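You operate a simulated robot arm through the tools that you are given. There is no shell and no other tool. Be economical: measure what you need, move in short steps, check, and stop when the job is done.

You are at the controls of a simulated robot arm. One attempt, no reset.

TASK
Add water up to the 2 cup line and cook the rice.
Fine: put the tall water jug back, shut the lid, leave it on WHITE RICE, press START, watch till it shows WARM, then press START again to switch it off. Set down upright: tall water jug.

It is judged by the outcome, as a careful person would: the job done as asked, and still so three seconds after it is handed in. It fails if anything else is knocked over, pushed out of place, dropped, spilled or broken. A push-on lid holds only when it is set on centred and level and pressed home; a screw cap is set on level and turned clockwise until tight.

THE ROBOT
A 6-joint arm with a two-finger gripper, hanging from a carriage that runs on a gantry, over the field with the corners [-127, -122.2], [11, -122.1], [10.8, 87.9], [-127.2, 87.8] (x, y) and turns from -317 to 371 degrees about z. Base frame: it is fixed where the carriage stands at the start and does not move with it; the origin is on the floor, on the carriage's upright axis, x ahead of it, y to its left, z up. Units: cm, degrees, N and s.
With the tool pointing down near the work surface it reaches from about 10 to 56 cm from the robot's upright axis, wherever it stands. Its first joint turns from -166.0 to 166.0 degrees. Places, roughly: rice cooker lid [70, 50, 120]; rice start button [40, 40, 110]. Payload 2.45 kg.
The tool frame sits at the grasp point between the pads (the TCP): z along the fingers, y along the line on which they close. The tips reach 2.6 cm beyond it. The gripper opens to 9.6 cm. The gripper's body begins 6.9 cm behind the TCP.
Orientation is told as [roll, pitch, yaw] about the base's x, y, z axes, in that order, counted from this pose: with the fingers straight down and closing along the base's y, the tool's x points along the base's -x, its y along +y and its z along -z.

THE INTERFACE
- The arm moves only by the tool apply_moves. Its argument "rows" is a list of rows, each an object of numbers (a shift or turn left out is 0, a gripper value left out holds the last): "rx", "ry", "rz": the turn, a rotation vector about the tool's x, y, z in units of 120 degrees (1.0 is 120 degrees); "x", "y", "z": the shift along the tool's x, y, z in units of 300 mm (1.0 is 300 mm); "fingers": the finger opening in cm, from 0 to 9.6. In form: [{"rx": .., "ry": .., "rz": .., "x": .., "y": .., "z": .., "fingers": ..}, ...]. A call has 1 to 12 rows; each row is the pose to reach, as a shift and turn from the pose commanded when the call began, along the tool's axes at that moment. A call with a number of a shift or a turn outside -1 to 1 is refused whole. Rows are played at 5 a second. More than 5 cm and 8.6 degrees between two rows, or a gripper value outside its range, and nothing of the call is played. A pose out of reach is approached as far as the arm can. The call stops where the force on the tool passes 40 N (or 10 N more than at its start, if that is more) or the arm is blocked; 0.2 s more then pass. The fingers move at their own pace and stop on an object; they squeeze with about 35 N. The grip force told is the motor's: it shows also when the fingers shut on nothing. Time passes only in rows, and 0.2 s behind the last, so rows that repeat a pose let the fingers close. It gives the time, the measured TCP pose, the force on the tool (base axes), the opening and the grip force at its end, in the units of the frame above (readings bear some noise), with the torque about the TCP (base axes, N m) and any sound that the robot's microphone picked up.
- Cameras (640 x 400 px; columns grow to the right, rows downward): "scene" is now at [24.64, 6.7, 177.58]; the picture's right is [0.82, -0.57, 0.00], its down [-0.46, -0.67, -0.58] and it looks along [0.33, 0.47, -0.82] (base axes); focal length 274 px, centre (320, 200). "wrist" rides on the gripper at [8.2, 0.3, -9.8] in the tool frame; the picture's right is [-0.04, 1.00, 0.00], its down [-0.73, -0.03, -0.68] and it looks along [-0.68, -0.03, 0.73] (tool axes); focal length 256 px, centre (320, 200). There is no depth. A picture from a camera that has moved, and an enlarged one, comes with that camera's place and axes in the base frame and with its lens. The place of the scene camera against the robot may be out by one fixed shift of up to 1.2 cm in any direction.
- get_image(camera): a new picture of that camera. No time passes.
- move_column(by): slides the trunk up (or, below 0, down) by that many cm; the arm and the scene camera ride with it, the base frame stays. It gives what a move gives, with no picture.
- drive_base(legs): drives the robot by 1 to 6 legs, each [ahead, left, turn to the left] in cm, cm and degrees, along the robot's own axes; the way and the turn of a leg run together, so that a leg with both is an arc; at most 150 cm and 180 degrees a leg. The arm and the cameras ride along, it lands a little off, and it stops where it bumps. It keeps to its track: a leg is cut to what the track allows. It gives what a move gives.
- pan_tilt(pan, tilt): turns the head with the scene camera to pan (to the left, within 155 degrees either way) and tilt (down, from -29 to 69), counted from straight ahead of the robot. It gives what a move gives.
- close_up(camera, box): a new picture of the part [left, top, right, bottom] of that camera's present view, enlarged. No time passes.
- job_done(): hands the job in; it is judged then, once.

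Go step by step. Nothing tells you exact positions but the pictures and the camera data: compare them with the known pose of the tool, close in by small moves and look again before you grip or let go. The budget is 120 turns and 98 pictures, counting those below and the enlarged ones. Unless the task says otherwise, let go and move clear before handing in, and close with one line.

The tools are called as name(argument=value, ...) on one line, values as JSON. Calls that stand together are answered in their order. apply_moves: Moves the arm, as the interface text tells. Its arguments: {"type":"object","properties":{"rows":{"type":"array","items":{"type":"object","properties":{"rx":{"type":"number"},"ry":{"type":"number"},"rz":{"type":"number"},"x":{"type":"number"},"y":{"type":"number"},"z":{"type":"number"},"fingers":{"type":"number"}}}}},"required":["rows"]} The other tools are called the same way: move_column (by) slides the trunk up or down; drive_base (legs) drives the base; pan_tilt (pan, tilt) turns the head that bears the scene camera; get_image (camera) takes a picture; close_up (camera, box) takes an enlarged picture of a part of a camera's view; job_done () hands the job in.

At the start:

```text
clock: 0.0
ee_pos: [29.88, 34.63, 100.04]
tool_rot: [0.1, 0.0, 0.0]
wrist_force: [-0.2, -0.4, -0.3]
ft_torque: [0.03, -0.01, 0.01]
width: 9.6
grip_force: 0.0
trunk travel left (down, up): [-57.5, 2.7]
robot x, y, heading: [-0.19, 0.17, 0.0]
head pan, tilt: [55.5, 54.9]
```

scene: 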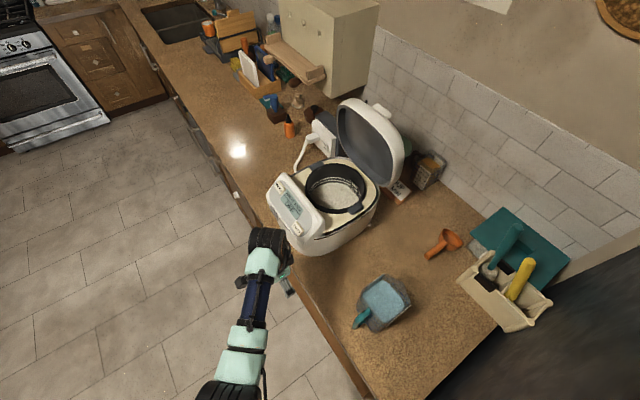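
wrist: 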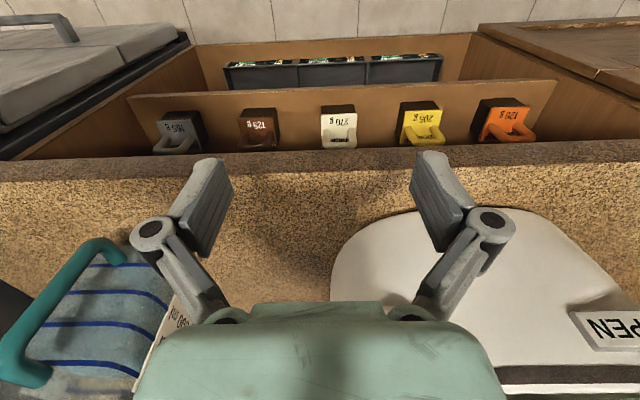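

I see the open rice cooker on the counter and a jug with a teal handle to its right. I'll look closer at both.

close_up(camera="scene", box=[250, 90, 450, 260])

close_up(camera="scene", box=[320, 200, 560, 350])

close_up(camera="scene", box=[190, 0, 390, 150])

```text
2.35 times, centred on (350, 175) of scene
camera zoom: at [24.64, 6.7, 177.58], right [0.82, -0.57, 0.0], down [-0.46, -0.67, -0.58], along [0.33, 0.47, -0.82], focal length 646 px, centre (249, 259)
```

zoom: 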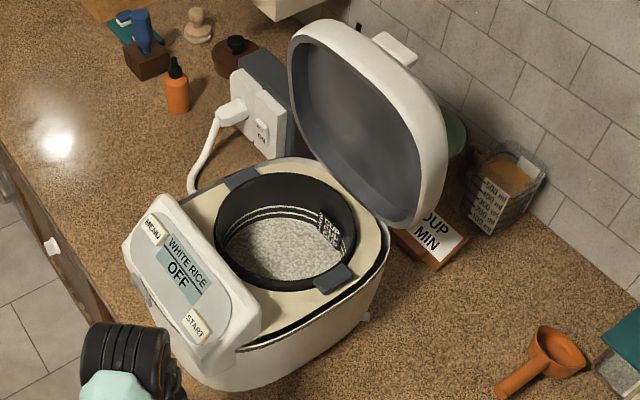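

```text
2.67 times, centred on (440, 275) of scene
camera zoom: at [24.64, 6.7, 177.58], right [0.82, -0.57, 0.0], down [-0.46, -0.67, -0.58], along [0.33, 0.47, -0.82], focal length 732 px, centre (0, 0)
```

zoom: 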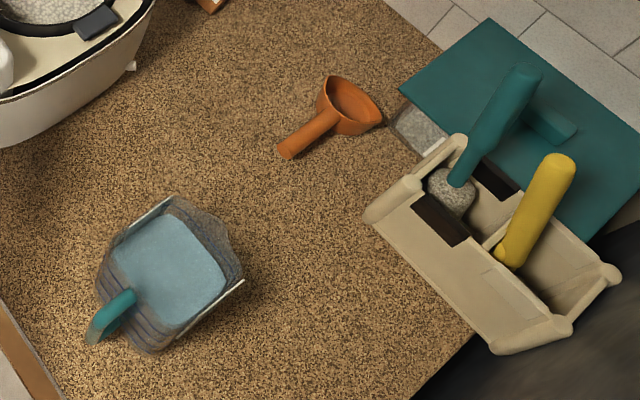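

```text
2.67 times, centred on (290, 75) of scene
camera zoom: at [24.64, 6.7, 177.58], right [0.82, -0.57, 0.0], down [-0.46, -0.67, -0.58], along [0.33, 0.47, -0.82], focal length 732 px, centre (400, 533)
```

zoom: 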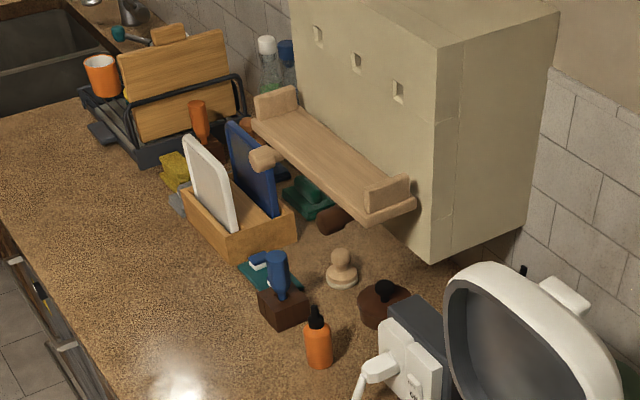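

The jug is near [50, 12] and its teal handle points toward the front of the counter. I'll turn the head for a better view of it.

pan_tilt(pan=30, tilt=62)

get_image(camera="scene")

close_up(camera="wrist", box=[0, 200, 320, 400])

```text
clock: 0.9
ee_pos: [29.89, 34.62, 99.97]
tool_rot: [0.0, -0.1, 0.0]
wrist_force: [0.5, -0.2, -0.2]
ft_torque: [-0.01, 0.03, 0.0]
width: 9.6
grip_force: 0.0
trunk travel left (down, up): [-57.5, 2.7]
robot x, y, heading: [-0.42, -0.16, 0.2]
head pan, tilt: [30.0, 62.0]
```

```text
92 pictures are left
camera scene: at [26.12, 3.97, 176.73], right [0.5, -0.87, 0.0], down [-0.76, -0.44, -0.47], along [0.41, 0.24, -0.88], focal length 274 px, centre (320, 200)
```

scene: 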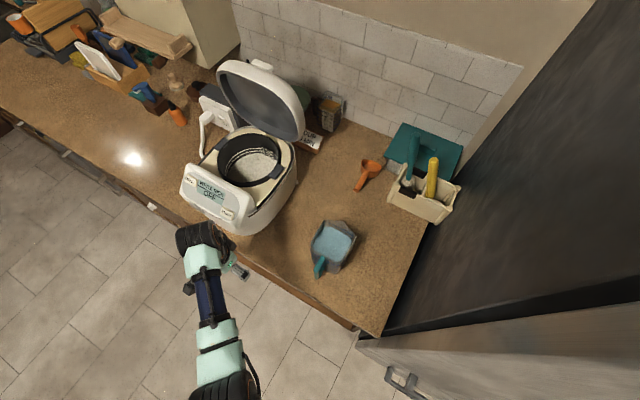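

```text
2.00 times, centred on (160, 300) of wrist
camera zoom: at [21.62, 34.89, 109.83], right [0.04, 1.0, 0.0], down [0.73, -0.03, 0.68], along [0.68, -0.03, -0.73], focal length 512 px, centre (640, 0)
```

zoom: 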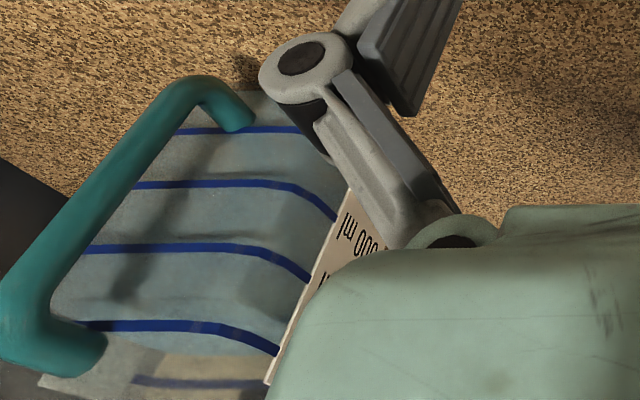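

The handle is a C-loop on the front side of the jug. I'll check the label by the cooker, the pot markings and the jug up close.

close_up(camera="scene", box=[285, 80, 365, 160])

close_up(camera="scene", box=[170, 110, 310, 240])

close_up(camera="scene", box=[290, 200, 380, 290])

```text
5.00 times, centred on (325, 120) of scene
camera zoom: at [26.12, 3.97, 176.73], right [0.5, -0.87, 0.0], down [-0.76, -0.44, -0.47], along [0.41, 0.24, -0.88], focal length 1372 px, centre (295, 600)
```

zoom: 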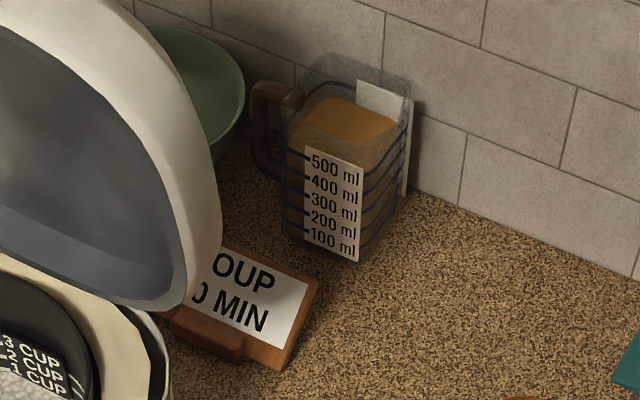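

```text
3.08 times, centred on (240, 175) of scene
camera zoom: at [26.12, 3.97, 176.73], right [0.5, -0.87, 0.0], down [-0.76, -0.44, -0.47], along [0.41, 0.24, -0.88], focal length 844 px, centre (566, 277)
```

zoom: 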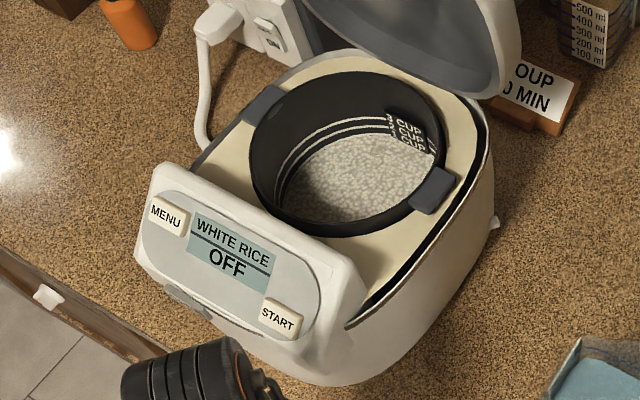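

```text
4.44 times, centred on (335, 245) of scene
camera zoom: at [26.12, 3.97, 176.73], right [0.5, -0.87, 0.0], down [-0.76, -0.44, -0.47], along [0.41, 0.24, -0.88], focal length 1220 px, centre (253, 0)
```

zoom: 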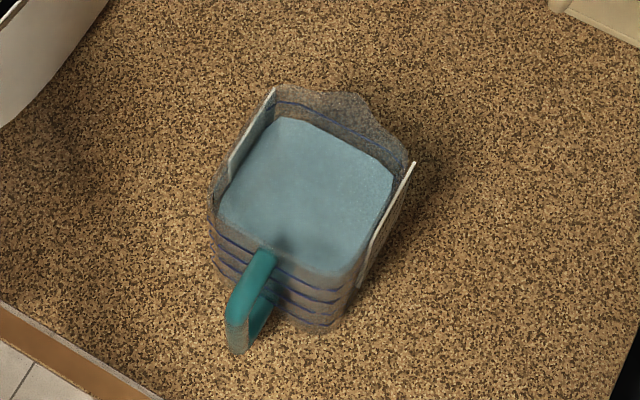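

The pot has 1, 2 and 3 CUP lines, and the square jug lines up with X with its handle toward me. I'll back off to the jug's row and start turning the wrist 180° so the camera rides above the hand.

apply_moves(rows=[{"x": 0.014, "y": -0.057, "z": -0.033, "rz": 0.07}, {"x": 0.028, "y": -0.114, "z": -0.066, "rz": 0.14}, {"x": 0.042, "y": -0.171, "z": -0.1, "rz": 0.21}, {"x": 0.056, "y": -0.228, "z": -0.133, "rz": 0.28}, {"x": 0.07, "y": -0.285, "z": -0.166, "rz": 0.35}, {"x": 0.084, "y": -0.342, "z": -0.2, "rz": 0.42}, {"x": 0.098, "y": -0.399, "z": -0.233, "rz": 0.49}, {"x": 0.112, "y": -0.456, "z": -0.266, "rz": 0.56}, {"x": 0.126, "y": -0.513, "z": -0.3, "rz": 0.63}, {"x": 0.14, "y": -0.57, "z": -0.333, "rz": 0.7}, {"x": 0.154, "y": -0.627, "z": -0.366, "rz": 0.77}, {"x": 0.167, "y": -0.687, "z": -0.4, "rz": 0.84}])

```text
clock: 3.5
ee_pos: [24.8, 13.9, 106.15]
tool_rot: [0.3, 0.3, -100.8]
wrist_force: [-0.2, -0.1, -0.3]
ft_torque: [-0.03, 0.04, 0.03]
width: 9.61
grip_force: 0.2
out of reach, approached as far as the arm can: row 7, 8, 9, 10, 11, 12
trunk travel left (down, up): [-57.5, 2.7]
robot x, y, heading: [0.3, -0.37, -0.3]
head pan, tilt: [30.0, 62.0]
```

The wrist turned 100° as planned. I'll turn the remaining 79°.

apply_moves(rows=[{"rz": 0.07, "z": 0.05}, {"rz": 0.14, "z": 0.05}, {"rz": 0.21, "z": 0.05}, {"rz": 0.28, "z": 0.05}, {"rz": 0.35, "z": 0.05}, {"rz": 0.42, "z": 0.05}, {"rz": 0.49, "z": 0.05}, {"rz": 0.56, "z": 0.05}, {"rz": 0.62, "z": 0.05}, {"rz": 0.66, "z": 0.05}])

get_image(camera="wrist")

```text
clock: 5.7
ee_pos: [24.9, -2.84, 103.07]
tool_rot: [-0.4, 0.1, -179.3]
wrist_force: [0.1, -1.0, 1.3]
ft_torque: [-0.02, 0.0, -0.03]
width: 9.58
grip_force: 0.1
out of reach, approached as far as the arm can: row 6, 7, 8, 9, 10
trunk travel left (down, up): [-57.5, 2.7]
robot x, y, heading: [0.28, -0.4, -0.2]
head pan, tilt: [30.0, 62.0]
```

```text
87 pictures are left
camera wrist: at [32.98, -3.29, 112.95], right [-0.03, -1.0, -0.01], down [-0.73, 0.02, 0.68], along [-0.68, 0.02, -0.73], focal length 256 px, centre (320, 200)
```

wrist: 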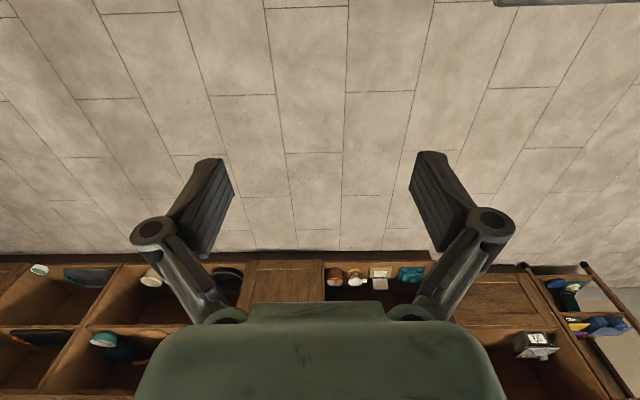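

The wrist nears its turning limit here. I'll drive back and to the left so the handle approach sits well inside the limits.

drive_base(legs=[[-15, 0, 0], [0, 25, 0]])

apply_moves(rows=[{"ry": 0.07}, {"ry": 0.14}, {"ry": 0.21}, {"ry": 0.28}, {"ry": 0.35}, {"ry": 0.42}, {"ry": 0.49}, {"ry": 0.56}, {"ry": 0.63}, {"ry": 0.69}, {"ry": 0.75}])

get_image(camera="wrist")

get_image(camera="scene")

```text
clock: 8.5
ee_pos: [10.16, 21.35, 103.19]
tool_rot: [-0.4, 0.1, -179.2]
wrist_force: [-0.4, 0.5, -0.1]
ft_torque: [-0.01, -0.03, -0.01]
width: 9.63
grip_force: 0.0
trunk travel left (down, up): [-57.5, 2.7]
robot x, y, heading: [-14.73, 24.4, -0.4]
head pan, tilt: [30.0, 62.0]
```

```text
clock: 10.9
ee_pos: [10.16, 21.54, 103.06]
tool_rot: [-112.4, 89.6, 68.2]
wrist_force: [0.0, -0.2, -0.1]
ft_torque: [-0.01, 0.01, 0.0]
width: 9.61
grip_force: 0.1
trunk travel left (down, up): [-57.5, 2.7]
robot x, y, heading: [-14.87, 24.29, 0.1]
head pan, tilt: [30.0, 62.0]
```

```text
86 pictures are left
camera wrist: at [0.09, 20.87, 111.28], right [0.01, -1.0, -0.05], down [-0.68, 0.03, -0.74], along [0.74, 0.04, -0.68], focal length 256 px, centre (320, 200)
```

wrist: 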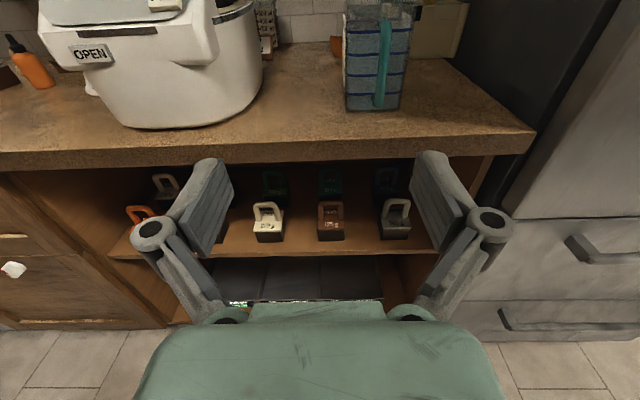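

```text
85 pictures are left
camera scene: at [11.24, 28.25, 176.73], right [0.5, -0.87, 0.0], down [-0.77, -0.44, -0.47], along [0.41, 0.23, -0.88], focal length 274 px, centre (320, 200)
```

scene: 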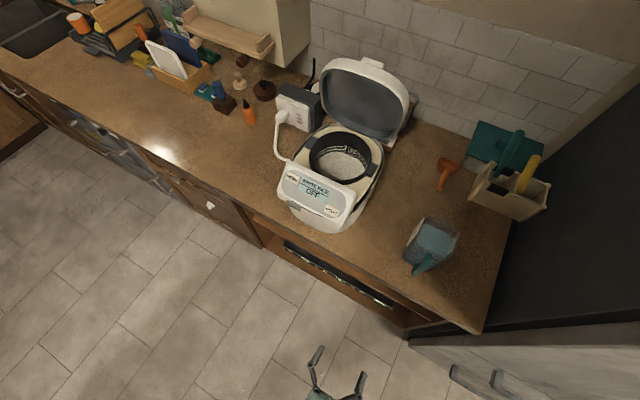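

The tool is now horizontal with the camera above it, and the handle stands at about x 43, y 12.7, z 93–105. I'll approach to about 12 cm short of it and look.

apply_moves(rows=[{"x": -0.02, "y": 0.045, "z": 0.1}, {"x": -0.04, "y": 0.09, "z": 0.2}, {"x": -0.06, "y": 0.135, "z": 0.3}, {"x": -0.08, "y": 0.18, "z": 0.4}, {"x": -0.1, "y": 0.225, "z": 0.5}, {"x": -0.133, "y": 0.29, "z": 0.65}, {"x": -0.133, "y": 0.29, "z": 0.65}])

get_image(camera="wrist")

get_image(camera="scene")

```text
clock: 12.5
ee_pos: [29.85, 13.14, 99.12]
tool_rot: [-101.0, 89.6, 79.7]
wrist_force: [0.3, -0.2, 0.4]
ft_torque: [0.01, -0.01, -0.02]
width: 9.62
grip_force: 0.0
trunk travel left (down, up): [-57.5, 2.7]
robot x, y, heading: [-14.89, 24.28, -0.3]
head pan, tilt: [30.0, 62.0]
```

```text
84 pictures are left
camera wrist: at [19.83, 12.44, 107.29], right [0.01, -1.0, -0.05], down [-0.68, 0.03, -0.73], along [0.73, 0.04, -0.68], focal length 256 px, centre (320, 200)
```

wrist: 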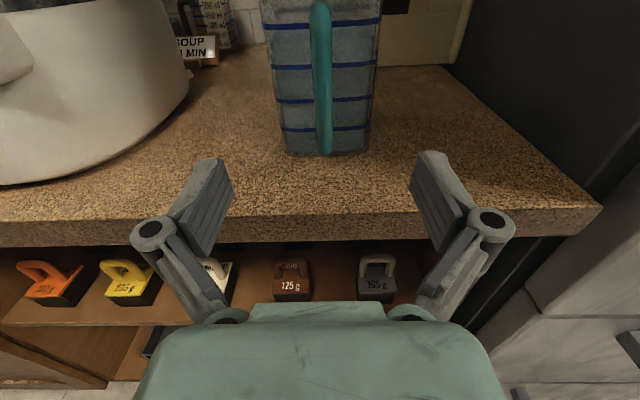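

```text
83 pictures are left
camera scene: at [11.25, 28.24, 176.73], right [0.5, -0.87, 0.0], down [-0.77, -0.44, -0.47], along [0.41, 0.23, -0.88], focal length 274 px, centre (320, 200)
```

scene: 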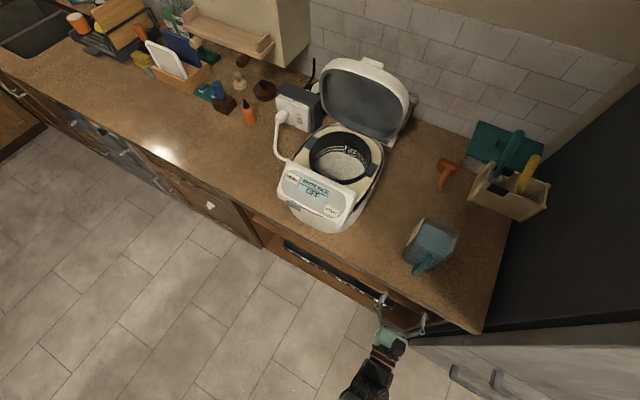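

The handle is centred on the gripper at y≈13.2. I'll advance 8 cm and look again.

apply_moves(rows=[{"z": 0.07}, {"z": 0.14}, {"z": 0.21}, {"z": 0.27}, {"z": 0.27}])

get_image(camera="wrist")

close_up(camera="scene", box=[360, 200, 480, 330])

```text
clock: 13.7
ee_pos: [37.68, 13.11, 99.17]
tool_rot: [-102.9, 89.5, 77.9]
wrist_force: [0.4, 0.9, 0.2]
ft_torque: [-0.01, 0.02, 0.01]
width: 9.61
grip_force: 0.1
trunk travel left (down, up): [-57.5, 2.7]
robot x, y, heading: [-14.56, 24.3, -0.2]
head pan, tilt: [30.0, 62.0]
```

```text
82 pictures are left
camera wrist: at [27.82, 12.5, 107.25], right [0.01, -1.0, -0.05], down [-0.68, 0.03, -0.73], along [0.73, 0.04, -0.68], focal length 256 px, centre (320, 200)
```

wrist: 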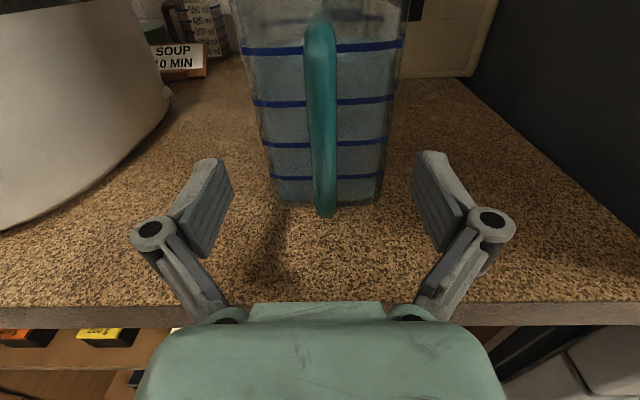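

```text
3.08 times, centred on (420, 265) of scene
camera zoom: at [11.24, 28.24, 176.73], right [0.5, -0.87, 0.0], down [-0.77, -0.44, -0.47], along [0.41, 0.23, -0.88], focal length 844 px, centre (12, 0)
```

zoom: 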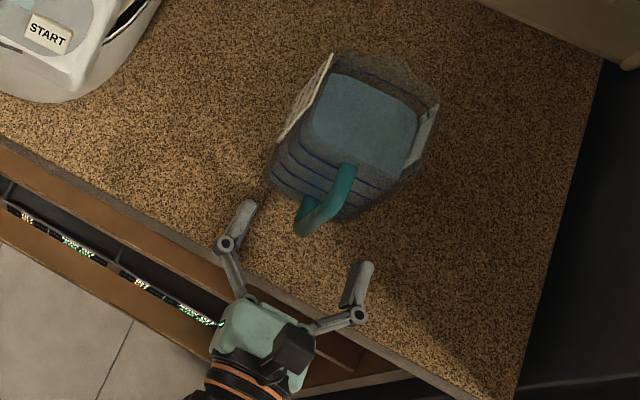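

The handle bar is near x≈41, y≈13.1 and spans z 94–105, with the body front at about x 44.5. I'll advance 3.2 cm and then close.

apply_moves(rows=[{"z": 0.04, "x": 0.005}, {"z": 0.08, "x": 0.015}, {"z": 0.108, "x": 0.015}, {"z": 0.108, "x": 0.015, "fingers": 5}, {"z": 0.108, "x": 0.015, "fingers": 3}])

get_image(camera="wrist")

close_up(camera="scene", box=[360, 200, 480, 330])

```text
clock: 14.9
ee_pos: [41.06, 13.04, 99.43]
tool_rot: [-98.9, 89.6, 81.7]
wrist_force: [-0.1, 0.9, 0.3]
ft_torque: [-0.04, 0.0, 0.02]
width: 2.97
grip_force: 0.0
trunk travel left (down, up): [-57.5, 2.7]
robot x, y, heading: [-14.88, 24.26, -0.0]
head pan, tilt: [30.0, 62.0]
```

```text
80 pictures are left
camera wrist: at [31.02, 12.4, 107.65], right [0.01, -1.0, -0.05], down [-0.68, 0.03, -0.73], along [0.73, 0.04, -0.68], focal length 256 px, centre (320, 200)
```

wrist: 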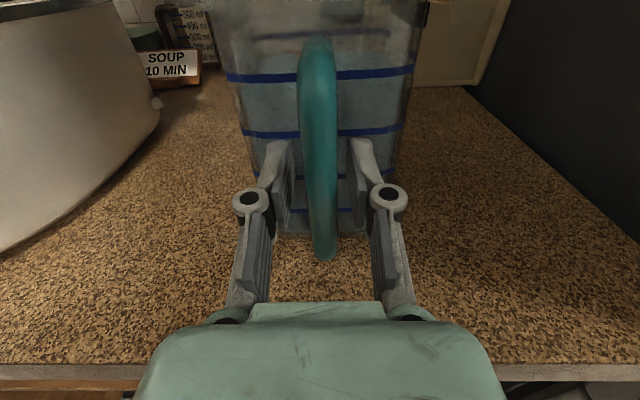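

```text
3.08 times, centred on (420, 265) of scene
camera zoom: at [11.24, 28.24, 176.73], right [0.5, -0.87, 0.0], down [-0.77, -0.44, -0.47], along [0.41, 0.23, -0.88], focal length 844 px, centre (12, 0)
```

zoom: 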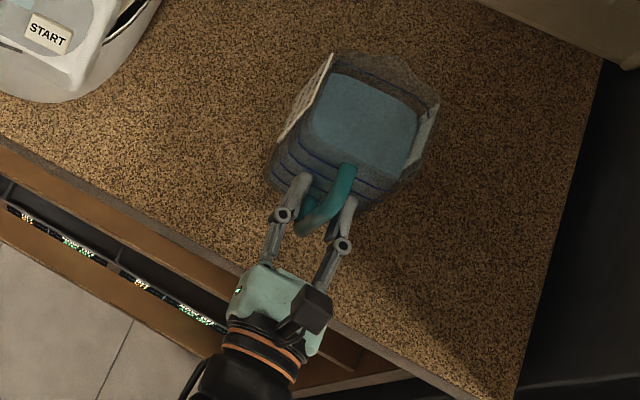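

The handle sits between the fingers without touching either one. I'll close on it and then lift slightly.

apply_moves(rows=[{"fingers": 0}, {"fingers": 0}, {"fingers": 0}, {"fingers": 0}])

apply_moves(rows=[{"x": 0.01}, {"x": 0.03}, {"x": 0.06}, {"x": 0.1}, {"x": 0.1}])

get_image(camera="wrist")

get_image(camera="scene")

```text
clock: 15.9
ee_pos: [40.91, 12.99, 99.57]
tool_rot: [-99.2, 89.7, 81.5]
wrist_force: [-0.4, -1.7, 0.2]
ft_torque: [-0.37, 0.02, -0.03]
width: 1.34
grip_force: 35.3
trunk travel left (down, up): [-57.5, 2.7]
robot x, y, heading: [-14.98, 24.47, -0.1]
head pan, tilt: [30.0, 62.0]
```

```text
clock: 17.1
ee_pos: [40.95, 13.02, 102.59]
tool_rot: [-83.6, 89.6, 97.2]
wrist_force: [0.3, 1.0, -8.6]
ft_torque: [0.02, 0.7, -0.01]
width: 1.29
grip_force: 35.0
trunk travel left (down, up): [-57.5, 2.7]
robot x, y, heading: [-14.98, 24.93, -0.0]
head pan, tilt: [30.0, 62.0]
```

```text
78 pictures are left
camera wrist: at [30.97, 12.49, 110.68], right [0.01, -1.0, -0.05], down [-0.68, 0.03, -0.73], along [0.73, 0.04, -0.68], focal length 256 px, centre (320, 200)
```

wrist: 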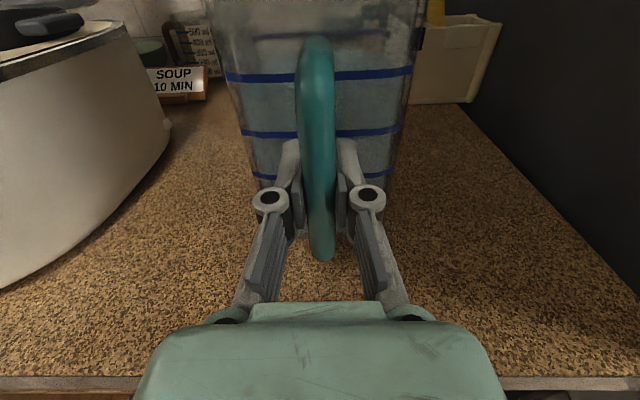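

```text
77 pictures are left
camera scene: at [11.21, 28.25, 176.71], right [0.5, -0.87, 0.0], down [-0.77, -0.44, -0.47], along [0.41, 0.23, -0.88], focal length 274 px, centre (320, 200)
```

scene: 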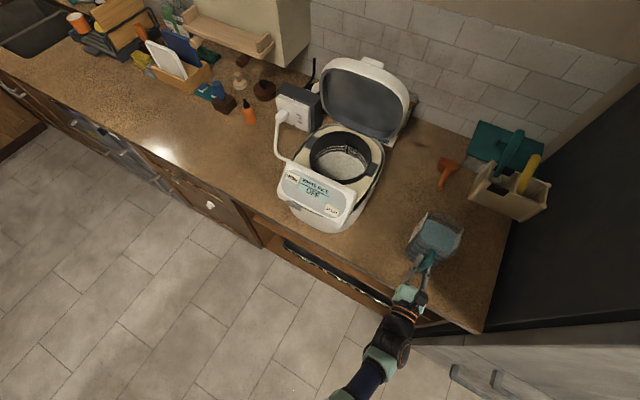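

The jug is lifted and held firmly, at about 0.88 kg. The pot rim is around [58.5, 47.5, 110] and some 19 cm wide, so I need to find out how high the arm can carry the jug. I'll raise it gently.

apply_moves(rows=[{"x": 0.04}, {"x": 0.1}, {"x": 0.17}, {"x": 0.24}, {"x": 0.31}, {"x": 0.38}, {"x": 0.45}, {"x": 0.52}, {"x": 0.59}, {"x": 0.66}, {"x": 0.7}, {"x": 0.72}])

```text
clock: 19.7
ee_pos: [41.08, 12.91, 124.09]
tool_rot: [-88.8, 89.5, 92.1]
wrist_force: [0.9, 0.8, -10.9]
ft_torque: [0.01, 0.64, -0.01]
width: 1.31
grip_force: 35.1
trunk travel left (down, up): [-57.5, 2.7]
robot x, y, heading: [-15.08, 24.36, -0.1]
head pan, tilt: [30.0, 62.0]
```

It reached z=124 easily. I'll try higher.

apply_moves(rows=[{"x": 0.04}, {"x": 0.1}, {"x": 0.17}, {"x": 0.24}, {"x": 0.31}, {"x": 0.36}, {"x": 0.4}, {"x": 0.43}])

get_image(camera="scene")

```text
clock: 21.5
ee_pos: [40.93, 12.88, 137.04]
tool_rot: [-92.2, 89.6, 88.5]
wrist_force: [0.1, 0.7, -10.3]
ft_torque: [0.01, 0.68, 0.02]
width: 1.31
grip_force: 34.8
trunk travel left (down, up): [-57.5, 2.7]
robot x, y, heading: [-14.69, 24.37, -0.2]
head pan, tilt: [30.0, 62.0]
```

```text
76 pictures are left
camera scene: at [11.21, 28.25, 176.71], right [0.5, -0.87, 0.0], down [-0.77, -0.44, -0.47], along [0.41, 0.23, -0.88], focal length 274 px, centre (320, 200)
```

scene: 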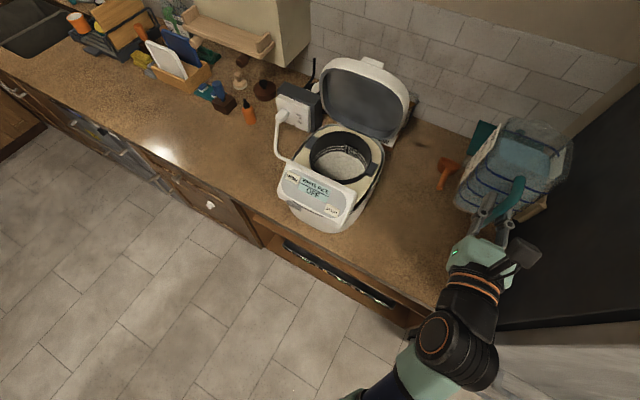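

The arm can carry the jug at z=137. I'll retract it a bit and drive the carriage forward and left, ready to swing the jug toward the pot from its right side.

apply_moves(rows=[{"z": -0.04}, {"z": -0.09}, {"z": -0.15}, {"z": -0.21}, {"z": -0.27}, {"z": -0.33}, {"z": -0.38}, {"z": -0.43}, {"z": -0.46}])

drive_base(legs=[[12, 4, 0], [12, 4, 0]])

apply_moves(rows=[{"rx": 0.03}, {"rx": 0.09}, {"rx": 0.16}, {"rx": 0.23}, {"rx": 0.3}, {"rx": 0.37}, {"rx": 0.44}, {"rx": 0.51}, {"rx": 0.58}, {"rx": 0.65}, {"rx": 0.71}, {"rx": 0.75}])

get_image(camera="scene")

```text
clock: 23.5
ee_pos: [27.33, 12.78, 136.97]
tool_rot: [-87.7, 89.6, 93.0]
wrist_force: [-0.4, 0.5, -10.4]
ft_torque: [0.0, 0.69, 0.0]
width: 1.33
grip_force: 34.7
trunk travel left (down, up): [-57.5, 2.7]
robot x, y, heading: [-14.79, 24.48, -0.3]
head pan, tilt: [30.0, 62.0]
```

```text
clock: 25.6
ee_pos: [50.87, 20.49, 137.02]
tool_rot: [-89.1, 89.6, 91.5]
wrist_force: [-0.4, 0.5, -10.6]
ft_torque: [-0.02, 0.72, 0.0]
width: 1.29
grip_force: 34.7
trunk travel left (down, up): [-57.5, 2.7]
robot x, y, heading: [9.09, 31.89, -0.1]
head pan, tilt: [30.0, 62.0]
```

```text
clock: 28.2
ee_pos: [52.51, 27.34, 140.42]
tool_rot: [-177.3, 88.7, 91.6]
wrist_force: [0.1, 0.9, -9.5]
ft_torque: [-0.69, 0.0, 0.0]
width: 1.28
grip_force: 34.6
out of reach, approached as far as the arm can: row 10, 11, 12
trunk travel left (down, up): [-57.5, 2.7]
robot x, y, heading: [8.66, 32.53, -0.1]
head pan, tilt: [30.0, 62.0]
```

```text
75 pictures are left
camera scene: at [35.04, 36.04, 176.71], right [0.5, -0.87, 0.0], down [-0.77, -0.44, -0.47], along [0.41, 0.23, -0.88], focal length 274 px, centre (320, 200)
```

scene: 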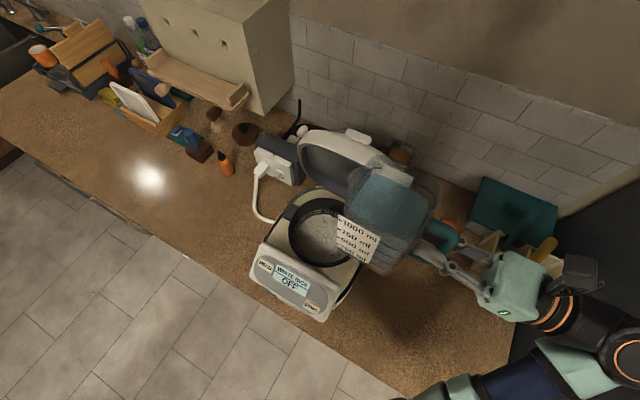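

The jug now points at the pot from the right. I'll shift the carriage slightly so the spout lines up at x≈58, then look closely at jug and pot.

drive_base(legs=[[2, -4, 0]])

close_up(camera="scene", box=[230, 110, 470, 310])

get_image(camera="wrist")

```text
clock: 29.1
ee_pos: [54.18, 23.31, 140.44]
tool_rot: [-178.3, 88.7, 90.6]
wrist_force: [0.4, 0.3, -10.1]
ft_torque: [-0.68, 0.06, 0.02]
width: 1.31
grip_force: 35.4
trunk travel left (down, up): [-57.5, 2.7]
robot x, y, heading: [10.24, 28.13, -0.2]
head pan, tilt: [30.0, 62.0]
```

```text
2.00 times, centred on (350, 210) of scene
camera zoom: at [36.66, 32.05, 176.71], right [0.5, -0.87, 0.0], down [-0.77, -0.44, -0.47], along [0.41, 0.23, -0.88], focal length 549 px, centre (260, 180)
```

zoom: 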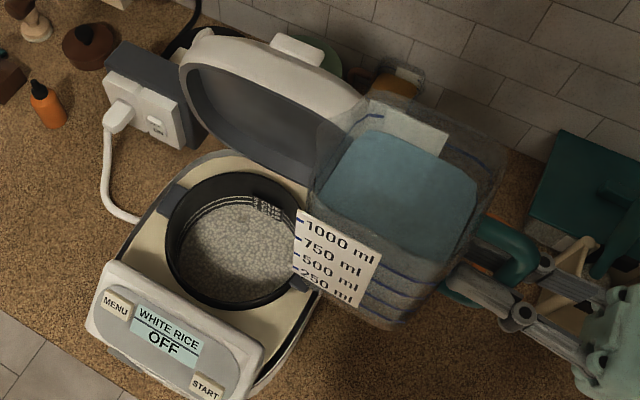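

```text
73 pictures are left
camera wrist: at [54.18, 13.21, 148.4], right [1.0, -0.02, -0.04], down [-0.04, -0.66, -0.75], along [-0.01, 0.75, -0.66], focal length 256 px, centre (320, 200)
```

wrist: 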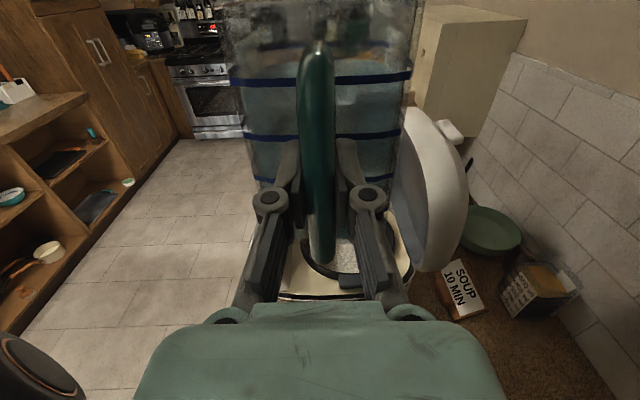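

The pot centre is about [58.4, 48] with rim z≈110, and the jug's spout is roughly 14 cm ahead of and 7.5 cm above the TCP. I'll move the jug level to TCP [57, 29.3, 127], which keeps it clear of the cooker edge and the lid.

apply_moves(rows=[{"x": -0.05, "y": 0.01, "z": 0.02}, {"x": -0.11, "y": 0.02, "z": 0.05}, {"x": -0.18, "y": 0.04, "z": 0.08}, {"x": -0.25, "y": 0.06, "z": 0.12}, {"x": -0.32, "y": 0.08, "z": 0.16}, {"x": -0.38, "y": 0.09, "z": 0.19}, {"x": -0.43, "y": 0.093, "z": 0.2}, {"x": -0.45, "y": 0.093, "z": 0.2}])

close_up(camera="scene", box=[210, 100, 450, 300])

get_image(camera="wrist")

```text
clock: 30.9
ee_pos: [57.09, 29.46, 127.09]
tool_rot: [-178.2, 88.6, 90.6]
wrist_force: [-0.1, -0.4, -9.0]
ft_torque: [-0.71, 0.03, 0.01]
width: 1.3
grip_force: 34.6
trunk travel left (down, up): [-57.5, 2.7]
robot x, y, heading: [10.75, 27.9, -0.1]
head pan, tilt: [30.0, 62.0]
```

```text
2.00 times, centred on (330, 200) of scene
camera zoom: at [36.66, 32.05, 176.71], right [0.5, -0.87, 0.0], down [-0.77, -0.44, -0.47], along [0.41, 0.23, -0.88], focal length 549 px, centre (300, 200)
```

zoom: 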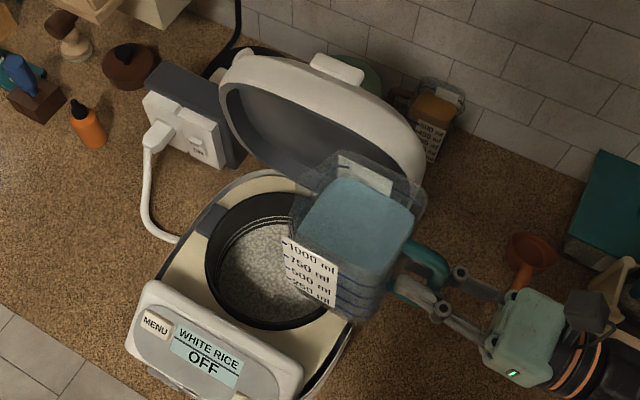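

```text
71 pictures are left
camera wrist: at [57.08, 19.41, 135.08], right [1.0, -0.02, -0.04], down [-0.04, -0.66, -0.75], along [-0.01, 0.75, -0.66], focal length 256 px, centre (320, 200)
```

wrist: 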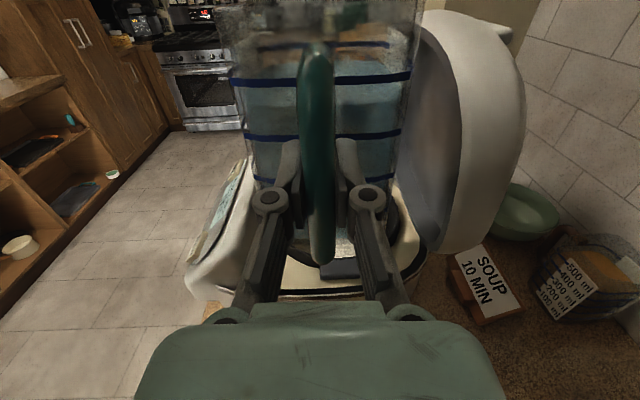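

The clearance to the lid is small, so I'll shift 1.5 cm toward the front and tilt 30°, then check before any water flows.

apply_moves(rows=[{"y": -0.025, "ry": -0.03}, {"y": -0.05, "ry": -0.07}, {"y": -0.05, "ry": -0.11}, {"y": -0.05, "ry": -0.15}, {"y": -0.05, "ry": -0.19}, {"y": -0.05, "ry": -0.22}, {"y": -0.05, "ry": -0.24}, {"y": -0.05, "ry": -0.25}])

close_up(camera="scene", box=[210, 100, 450, 300])

get_image(camera="wrist")

```text
clock: 32.7
ee_pos: [58.38, 32.82, 125.06]
tool_rot: [0.5, 61.6, -91.1]
wrist_force: [-0.5, 0.7, -9.5]
ft_torque: [-0.54, 0.0, -0.01]
width: 1.32
grip_force: 35.1
out of reach, approached as far as the arm can: row 3, 4, 5, 6, 7, 8
trunk travel left (down, up): [-57.5, 2.7]
robot x, y, heading: [10.79, 28.25, -0.1]
head pan, tilt: [30.0, 62.0]
```

```text
2.00 times, centred on (330, 200) of scene
camera zoom: at [36.66, 32.05, 176.71], right [0.5, -0.87, 0.0], down [-0.77, -0.44, -0.47], along [0.41, 0.23, -0.88], focal length 549 px, centre (300, 200)
```

zoom: 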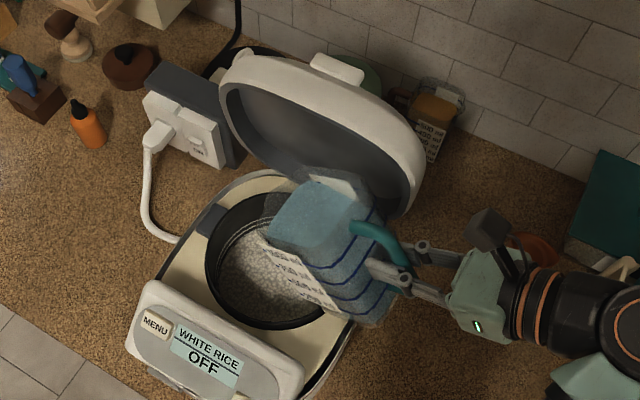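

```text
69 pictures are left
camera wrist: at [58.39, 27.98, 136.89], right [1.0, -0.05, -0.03], down [-0.05, -0.95, -0.32], along [-0.01, 0.32, -0.95], focal length 256 px, centre (320, 200)
```

wrist: 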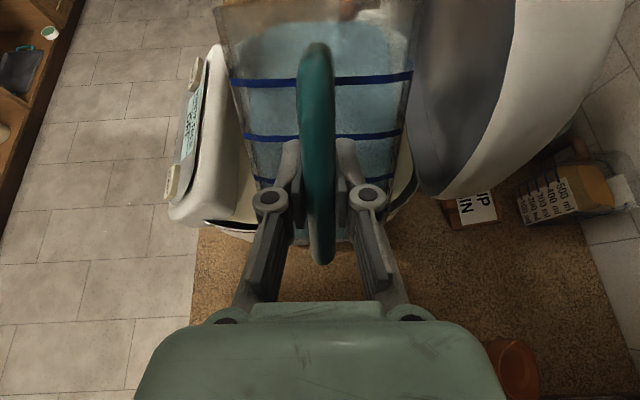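

The wrist hit a limit while tilting and drifted close to the lid. I'll drive the carriage to the right, carrying the jug away from the cooker, to get a better angle.

drive_base(legs=[[-3, -2, 0], [0, -13, 0]])

get_image(camera="scene")

```text
clock: 34.4
ee_pos: [55.39, 17.92, 125.03]
tool_rot: [0.5, 61.7, -91.1]
wrist_force: [0.3, -0.5, -10.3]
ft_torque: [-0.49, 0.01, -0.01]
width: 1.32
grip_force: 35.0
trunk travel left (down, up): [-57.5, 2.7]
robot x, y, heading: [7.62, 12.88, -0.1]
head pan, tilt: [30.0, 62.0]
```

```text
68 pictures are left
camera scene: at [33.64, 17.16, 176.71], right [0.5, -0.87, 0.0], down [-0.77, -0.44, -0.47], along [0.41, 0.23, -0.88], focal length 274 px, centre (320, 200)
```

scene: 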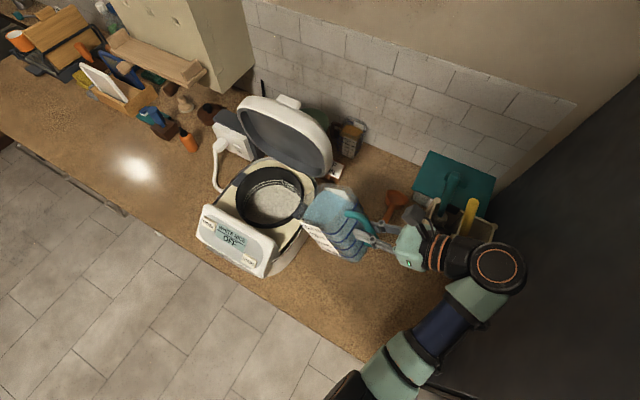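

Now I'll move the tilted jug back toward the pot with the arm, 12 cm left and 2 cm up.

apply_moves(rows=[{"x": 0.03, "z": 0.04}, {"x": 0.075, "z": 0.1}, {"x": 0.125, "z": 0.16}, {"x": 0.175, "z": 0.22}, {"x": 0.22, "z": 0.28}, {"x": 0.249, "z": 0.32}, {"x": 0.249, "z": 0.32}])

close_up(camera="scene", box=[170, 80, 410, 280])

get_image(camera="wrist")

```text
clock: 36.0
ee_pos: [55.7, 29.88, 127.22]
tool_rot: [0.5, 61.5, -91.2]
wrist_force: [-0.3, -0.7, -9.8]
ft_torque: [-0.5, 0.01, -0.01]
width: 1.31
grip_force: 34.8
trunk travel left (down, up): [-57.5, 2.7]
robot x, y, heading: [7.71, 13.13, -0.2]
head pan, tilt: [30.0, 62.0]
```

```text
2.00 times, centred on (290, 180) of scene
camera zoom: at [33.64, 17.15, 176.71], right [0.5, -0.87, 0.0], down [-0.77, -0.44, -0.47], along [0.41, 0.23, -0.88], focal length 549 px, centre (380, 240)
```

zoom: 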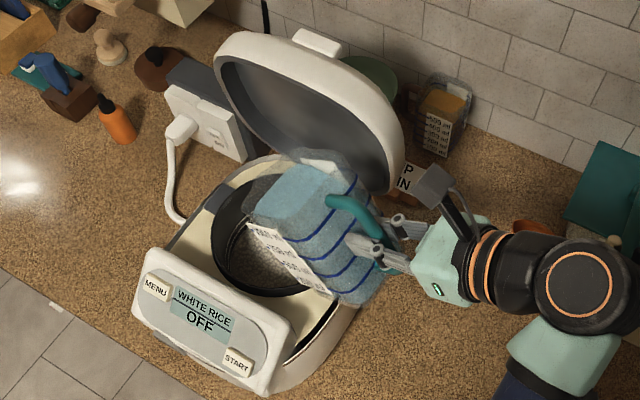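

```text
66 pictures are left
camera wrist: at [55.74, 25.02, 139.05], right [1.0, -0.05, -0.03], down [-0.05, -0.94, -0.32], along [-0.01, 0.32, -0.95], focal length 256 px, centre (320, 200)
```

wrist: 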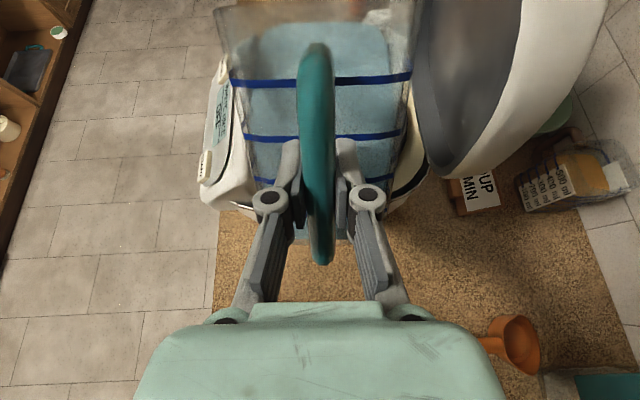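

The jug is in place with clearance all round. I'll tilt gradually, about 12° more, and check for flow.

apply_moves(rows=[{"ry": -0.02}, {"ry": -0.04}, {"ry": -0.06}, {"ry": -0.08}, {"ry": -0.1}, {"ry": -0.1}])

close_up(camera="scene", box=[200, 110, 380, 260])

```text
clock: 37.4
ee_pos: [55.59, 29.97, 127.04]
tool_rot: [0.4, 49.6, -91.3]
wrist_force: [1.8, 0.7, -8.3]
ft_torque: [-0.35, 0.03, -0.03]
width: 1.31
grip_force: 34.9
trunk travel left (down, up): [-57.5, 2.7]
robot x, y, heading: [7.82, 13.18, -0.0]
head pan, tilt: [30.0, 62.0]
```

```text
2.67 times, centred on (290, 185) of scene
camera zoom: at [33.64, 17.15, 176.71], right [0.5, -0.87, 0.0], down [-0.77, -0.44, -0.47], along [0.41, 0.23, -0.88], focal length 732 px, centre (400, 240)
```

zoom: 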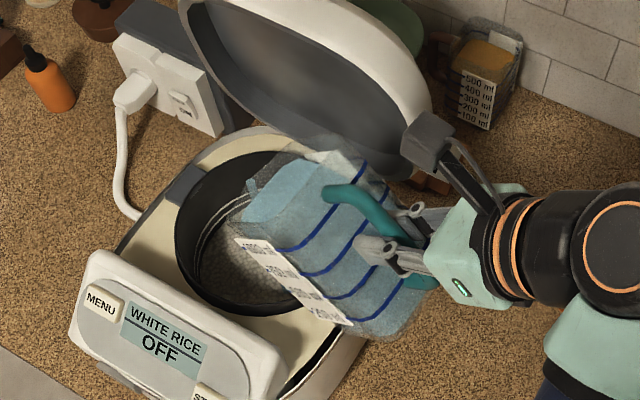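

Water seems to be just at the lip. I'll tilt another 4° and hold a second.

apply_moves(rows=[{"ry": -0.015}, {"ry": -0.035}, {"ry": -0.035}, {"ry": -0.035}, {"ry": -0.035}])

close_up(camera="scene", box=[200, 110, 380, 260])

```text
clock: 38.6
ee_pos: [55.57, 29.87, 127.02]
tool_rot: [0.5, 45.4, -91.4]
wrist_force: [0.0, 0.5, -6.9]
ft_torque: [-0.31, 0.04, 0.0]
width: 1.3
grip_force: 34.8
trunk travel left (down, up): [-57.5, 2.7]
robot x, y, heading: [7.25, 13.42, -0.4]
head pan, tilt: [30.0, 62.0]
```

```text
2.67 times, centred on (290, 185) of scene
camera zoom: at [33.64, 17.15, 176.71], right [0.5, -0.87, 0.0], down [-0.77, -0.44, -0.47], along [0.41, 0.23, -0.88], focal length 732 px, centre (400, 240)
```

zoom: 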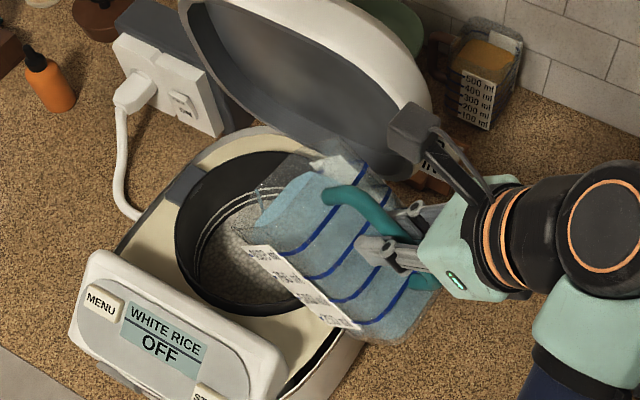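

Weight is dropping, so water has flowed. I'll zoom in on the pot to see the level.

apply_moves(rows=[{"ry": 0}, {"ry": 0}, {"ry": 0}])

close_up(camera="scene", box=[245, 145, 325, 210])

```text
clock: 39.4
ee_pos: [55.63, 29.84, 127.01]
tool_rot: [0.4, 45.3, -91.4]
wrist_force: [0.6, -0.4, -9.1]
ft_torque: [-0.26, 0.06, -0.02]
width: 1.3
grip_force: 35.3
trunk travel left (down, up): [-57.5, 2.7]
robot x, y, heading: [7.59, 13.1, -0.4]
head pan, tilt: [30.0, 62.0]
```

```text
6.15 times, centred on (285, 178) of scene
camera zoom: at [33.64, 17.15, 176.71], right [0.5, -0.87, 0.0], down [-0.77, -0.44, -0.47], along [0.41, 0.23, -0.88], focal length 1689 px, centre (535, 338)
```

zoom: 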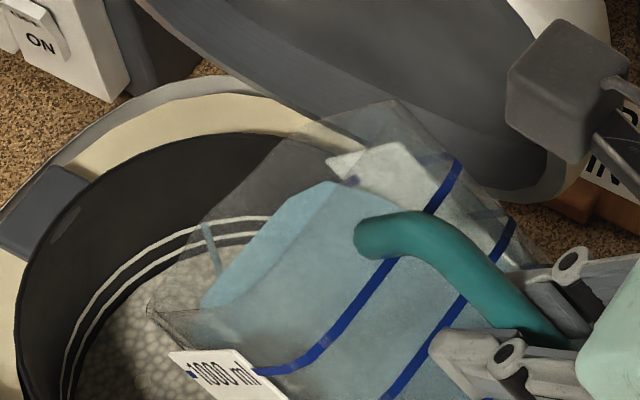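

A thin stream is falling inside the pot, about 4 cm from its near edge. I'll continue tilting slowly.

apply_moves(rows=[{"ry": -0.015}, {"ry": -0.03}, {"ry": -0.03}, {"ry": -0.03}, {"ry": -0.03}, {"ry": -0.03}])

close_up(camera="scene", box=[240, 145, 320, 210])

```text
clock: 40.8
ee_pos: [56.22, 30.34, 126.29]
tool_rot: [0.6, 42.0, -91.4]
wrist_force: [1.3, -1.2, -6.9]
ft_torque: [-0.21, 0.05, 0.01]
width: 1.31
grip_force: 34.9
out of reach, approached as far as the arm can: row 1, 2, 3, 4, 5, 6
trunk travel left (down, up): [-57.5, 2.7]
robot x, y, heading: [7.65, 13.36, -0.2]
head pan, tilt: [30.0, 62.0]
```

```text
6.15 times, centred on (280, 178) of scene
camera zoom: at [33.64, 17.15, 176.72], right [0.5, -0.87, 0.0], down [-0.77, -0.44, -0.47], along [0.41, 0.23, -0.88], focal length 1689 px, centre (566, 338)
```

zoom: 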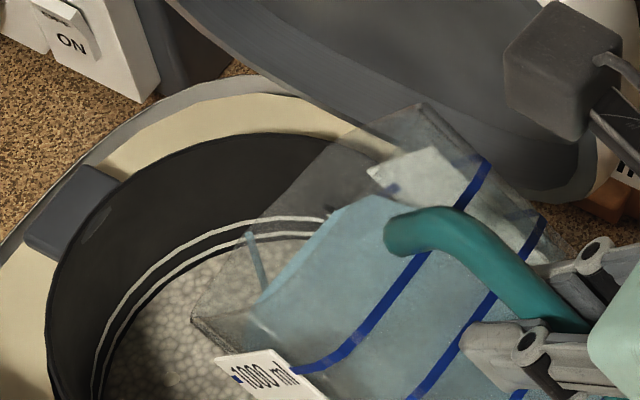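

I've hit the arm's limit again. I'll raise the trunk 2.5 cm and bring the arm down 4 cm to give the wrist room to tilt.

move_column(by=2.5)

apply_moves(rows=[{"z": 0.03, "x": -0.03, "y": -0.01}, {"z": 0.07, "x": -0.065, "y": -0.025}, {"z": 0.1, "x": -0.09, "y": -0.025}, {"z": 0.1, "x": -0.09, "y": -0.025}])

close_up(camera="scene", box=[210, 110, 390, 260])

```text
clock: 41.5
ee_pos: [56.24, 30.32, 128.88]
tool_rot: [0.4, 41.9, -91.4]
wrist_force: [-0.4, 0.2, -6.2]
ft_torque: [-0.22, 0.04, 0.0]
width: 1.32
grip_force: 35.0
trunk travel left (down, up): [-60.0, 0.2]
robot x, y, heading: [7.4, 13.3, -0.2]
head pan, tilt: [30.0, 62.0]
```

```text
clock: 42.5
ee_pos: [55.63, 30.55, 124.71]
tool_rot: [0.4, 41.8, -91.3]
wrist_force: [-1.1, 0.4, -6.9]
ft_torque: [-0.2, 0.0, 0.01]
width: 1.33
grip_force: 35.3
trunk travel left (down, up): [-60.0, 0.2]
robot x, y, heading: [7.78, 13.29, -0.4]
head pan, tilt: [30.0, 62.0]
```

```text
2.67 times, centred on (300, 185) of scene
camera zoom: at [33.65, 17.15, 179.22], right [0.5, -0.87, 0.0], down [-0.77, -0.44, -0.47], along [0.41, 0.23, -0.88], focal length 732 px, centre (373, 240)
```

zoom: 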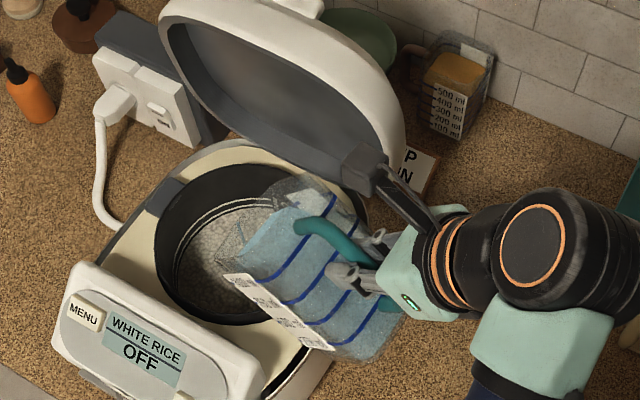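

No limits hit this time. I'll tilt further.

apply_moves(rows=[{"ry": -0.015}, {"ry": -0.03}, {"ry": -0.045}, {"ry": -0.045}, {"ry": -0.045}, {"ry": -0.045}, {"ry": -0.045}])

close_up(camera="scene", box=[245, 145, 325, 210])

```text
clock: 44.1
ee_pos: [55.59, 30.53, 124.68]
tool_rot: [0.4, 36.5, -91.4]
wrist_force: [0.0, 0.6, -5.9]
ft_torque: [-0.15, 0.03, -0.06]
width: 1.31
grip_force: 35.0
trunk travel left (down, up): [-60.0, 0.2]
robot x, y, heading: [7.43, 13.42, -0.3]
head pan, tilt: [30.0, 62.0]
```

```text
6.15 times, centred on (285, 178) of scene
camera zoom: at [33.65, 17.16, 179.22], right [0.5, -0.87, 0.0], down [-0.77, -0.44, -0.47], along [0.41, 0.23, -0.88], focal length 1689 px, centre (535, 338)
```

zoom: 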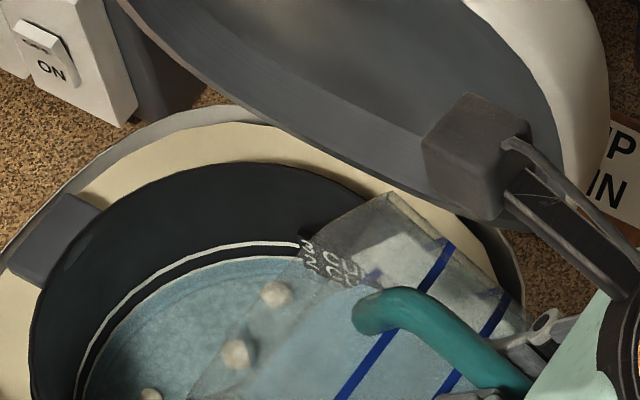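

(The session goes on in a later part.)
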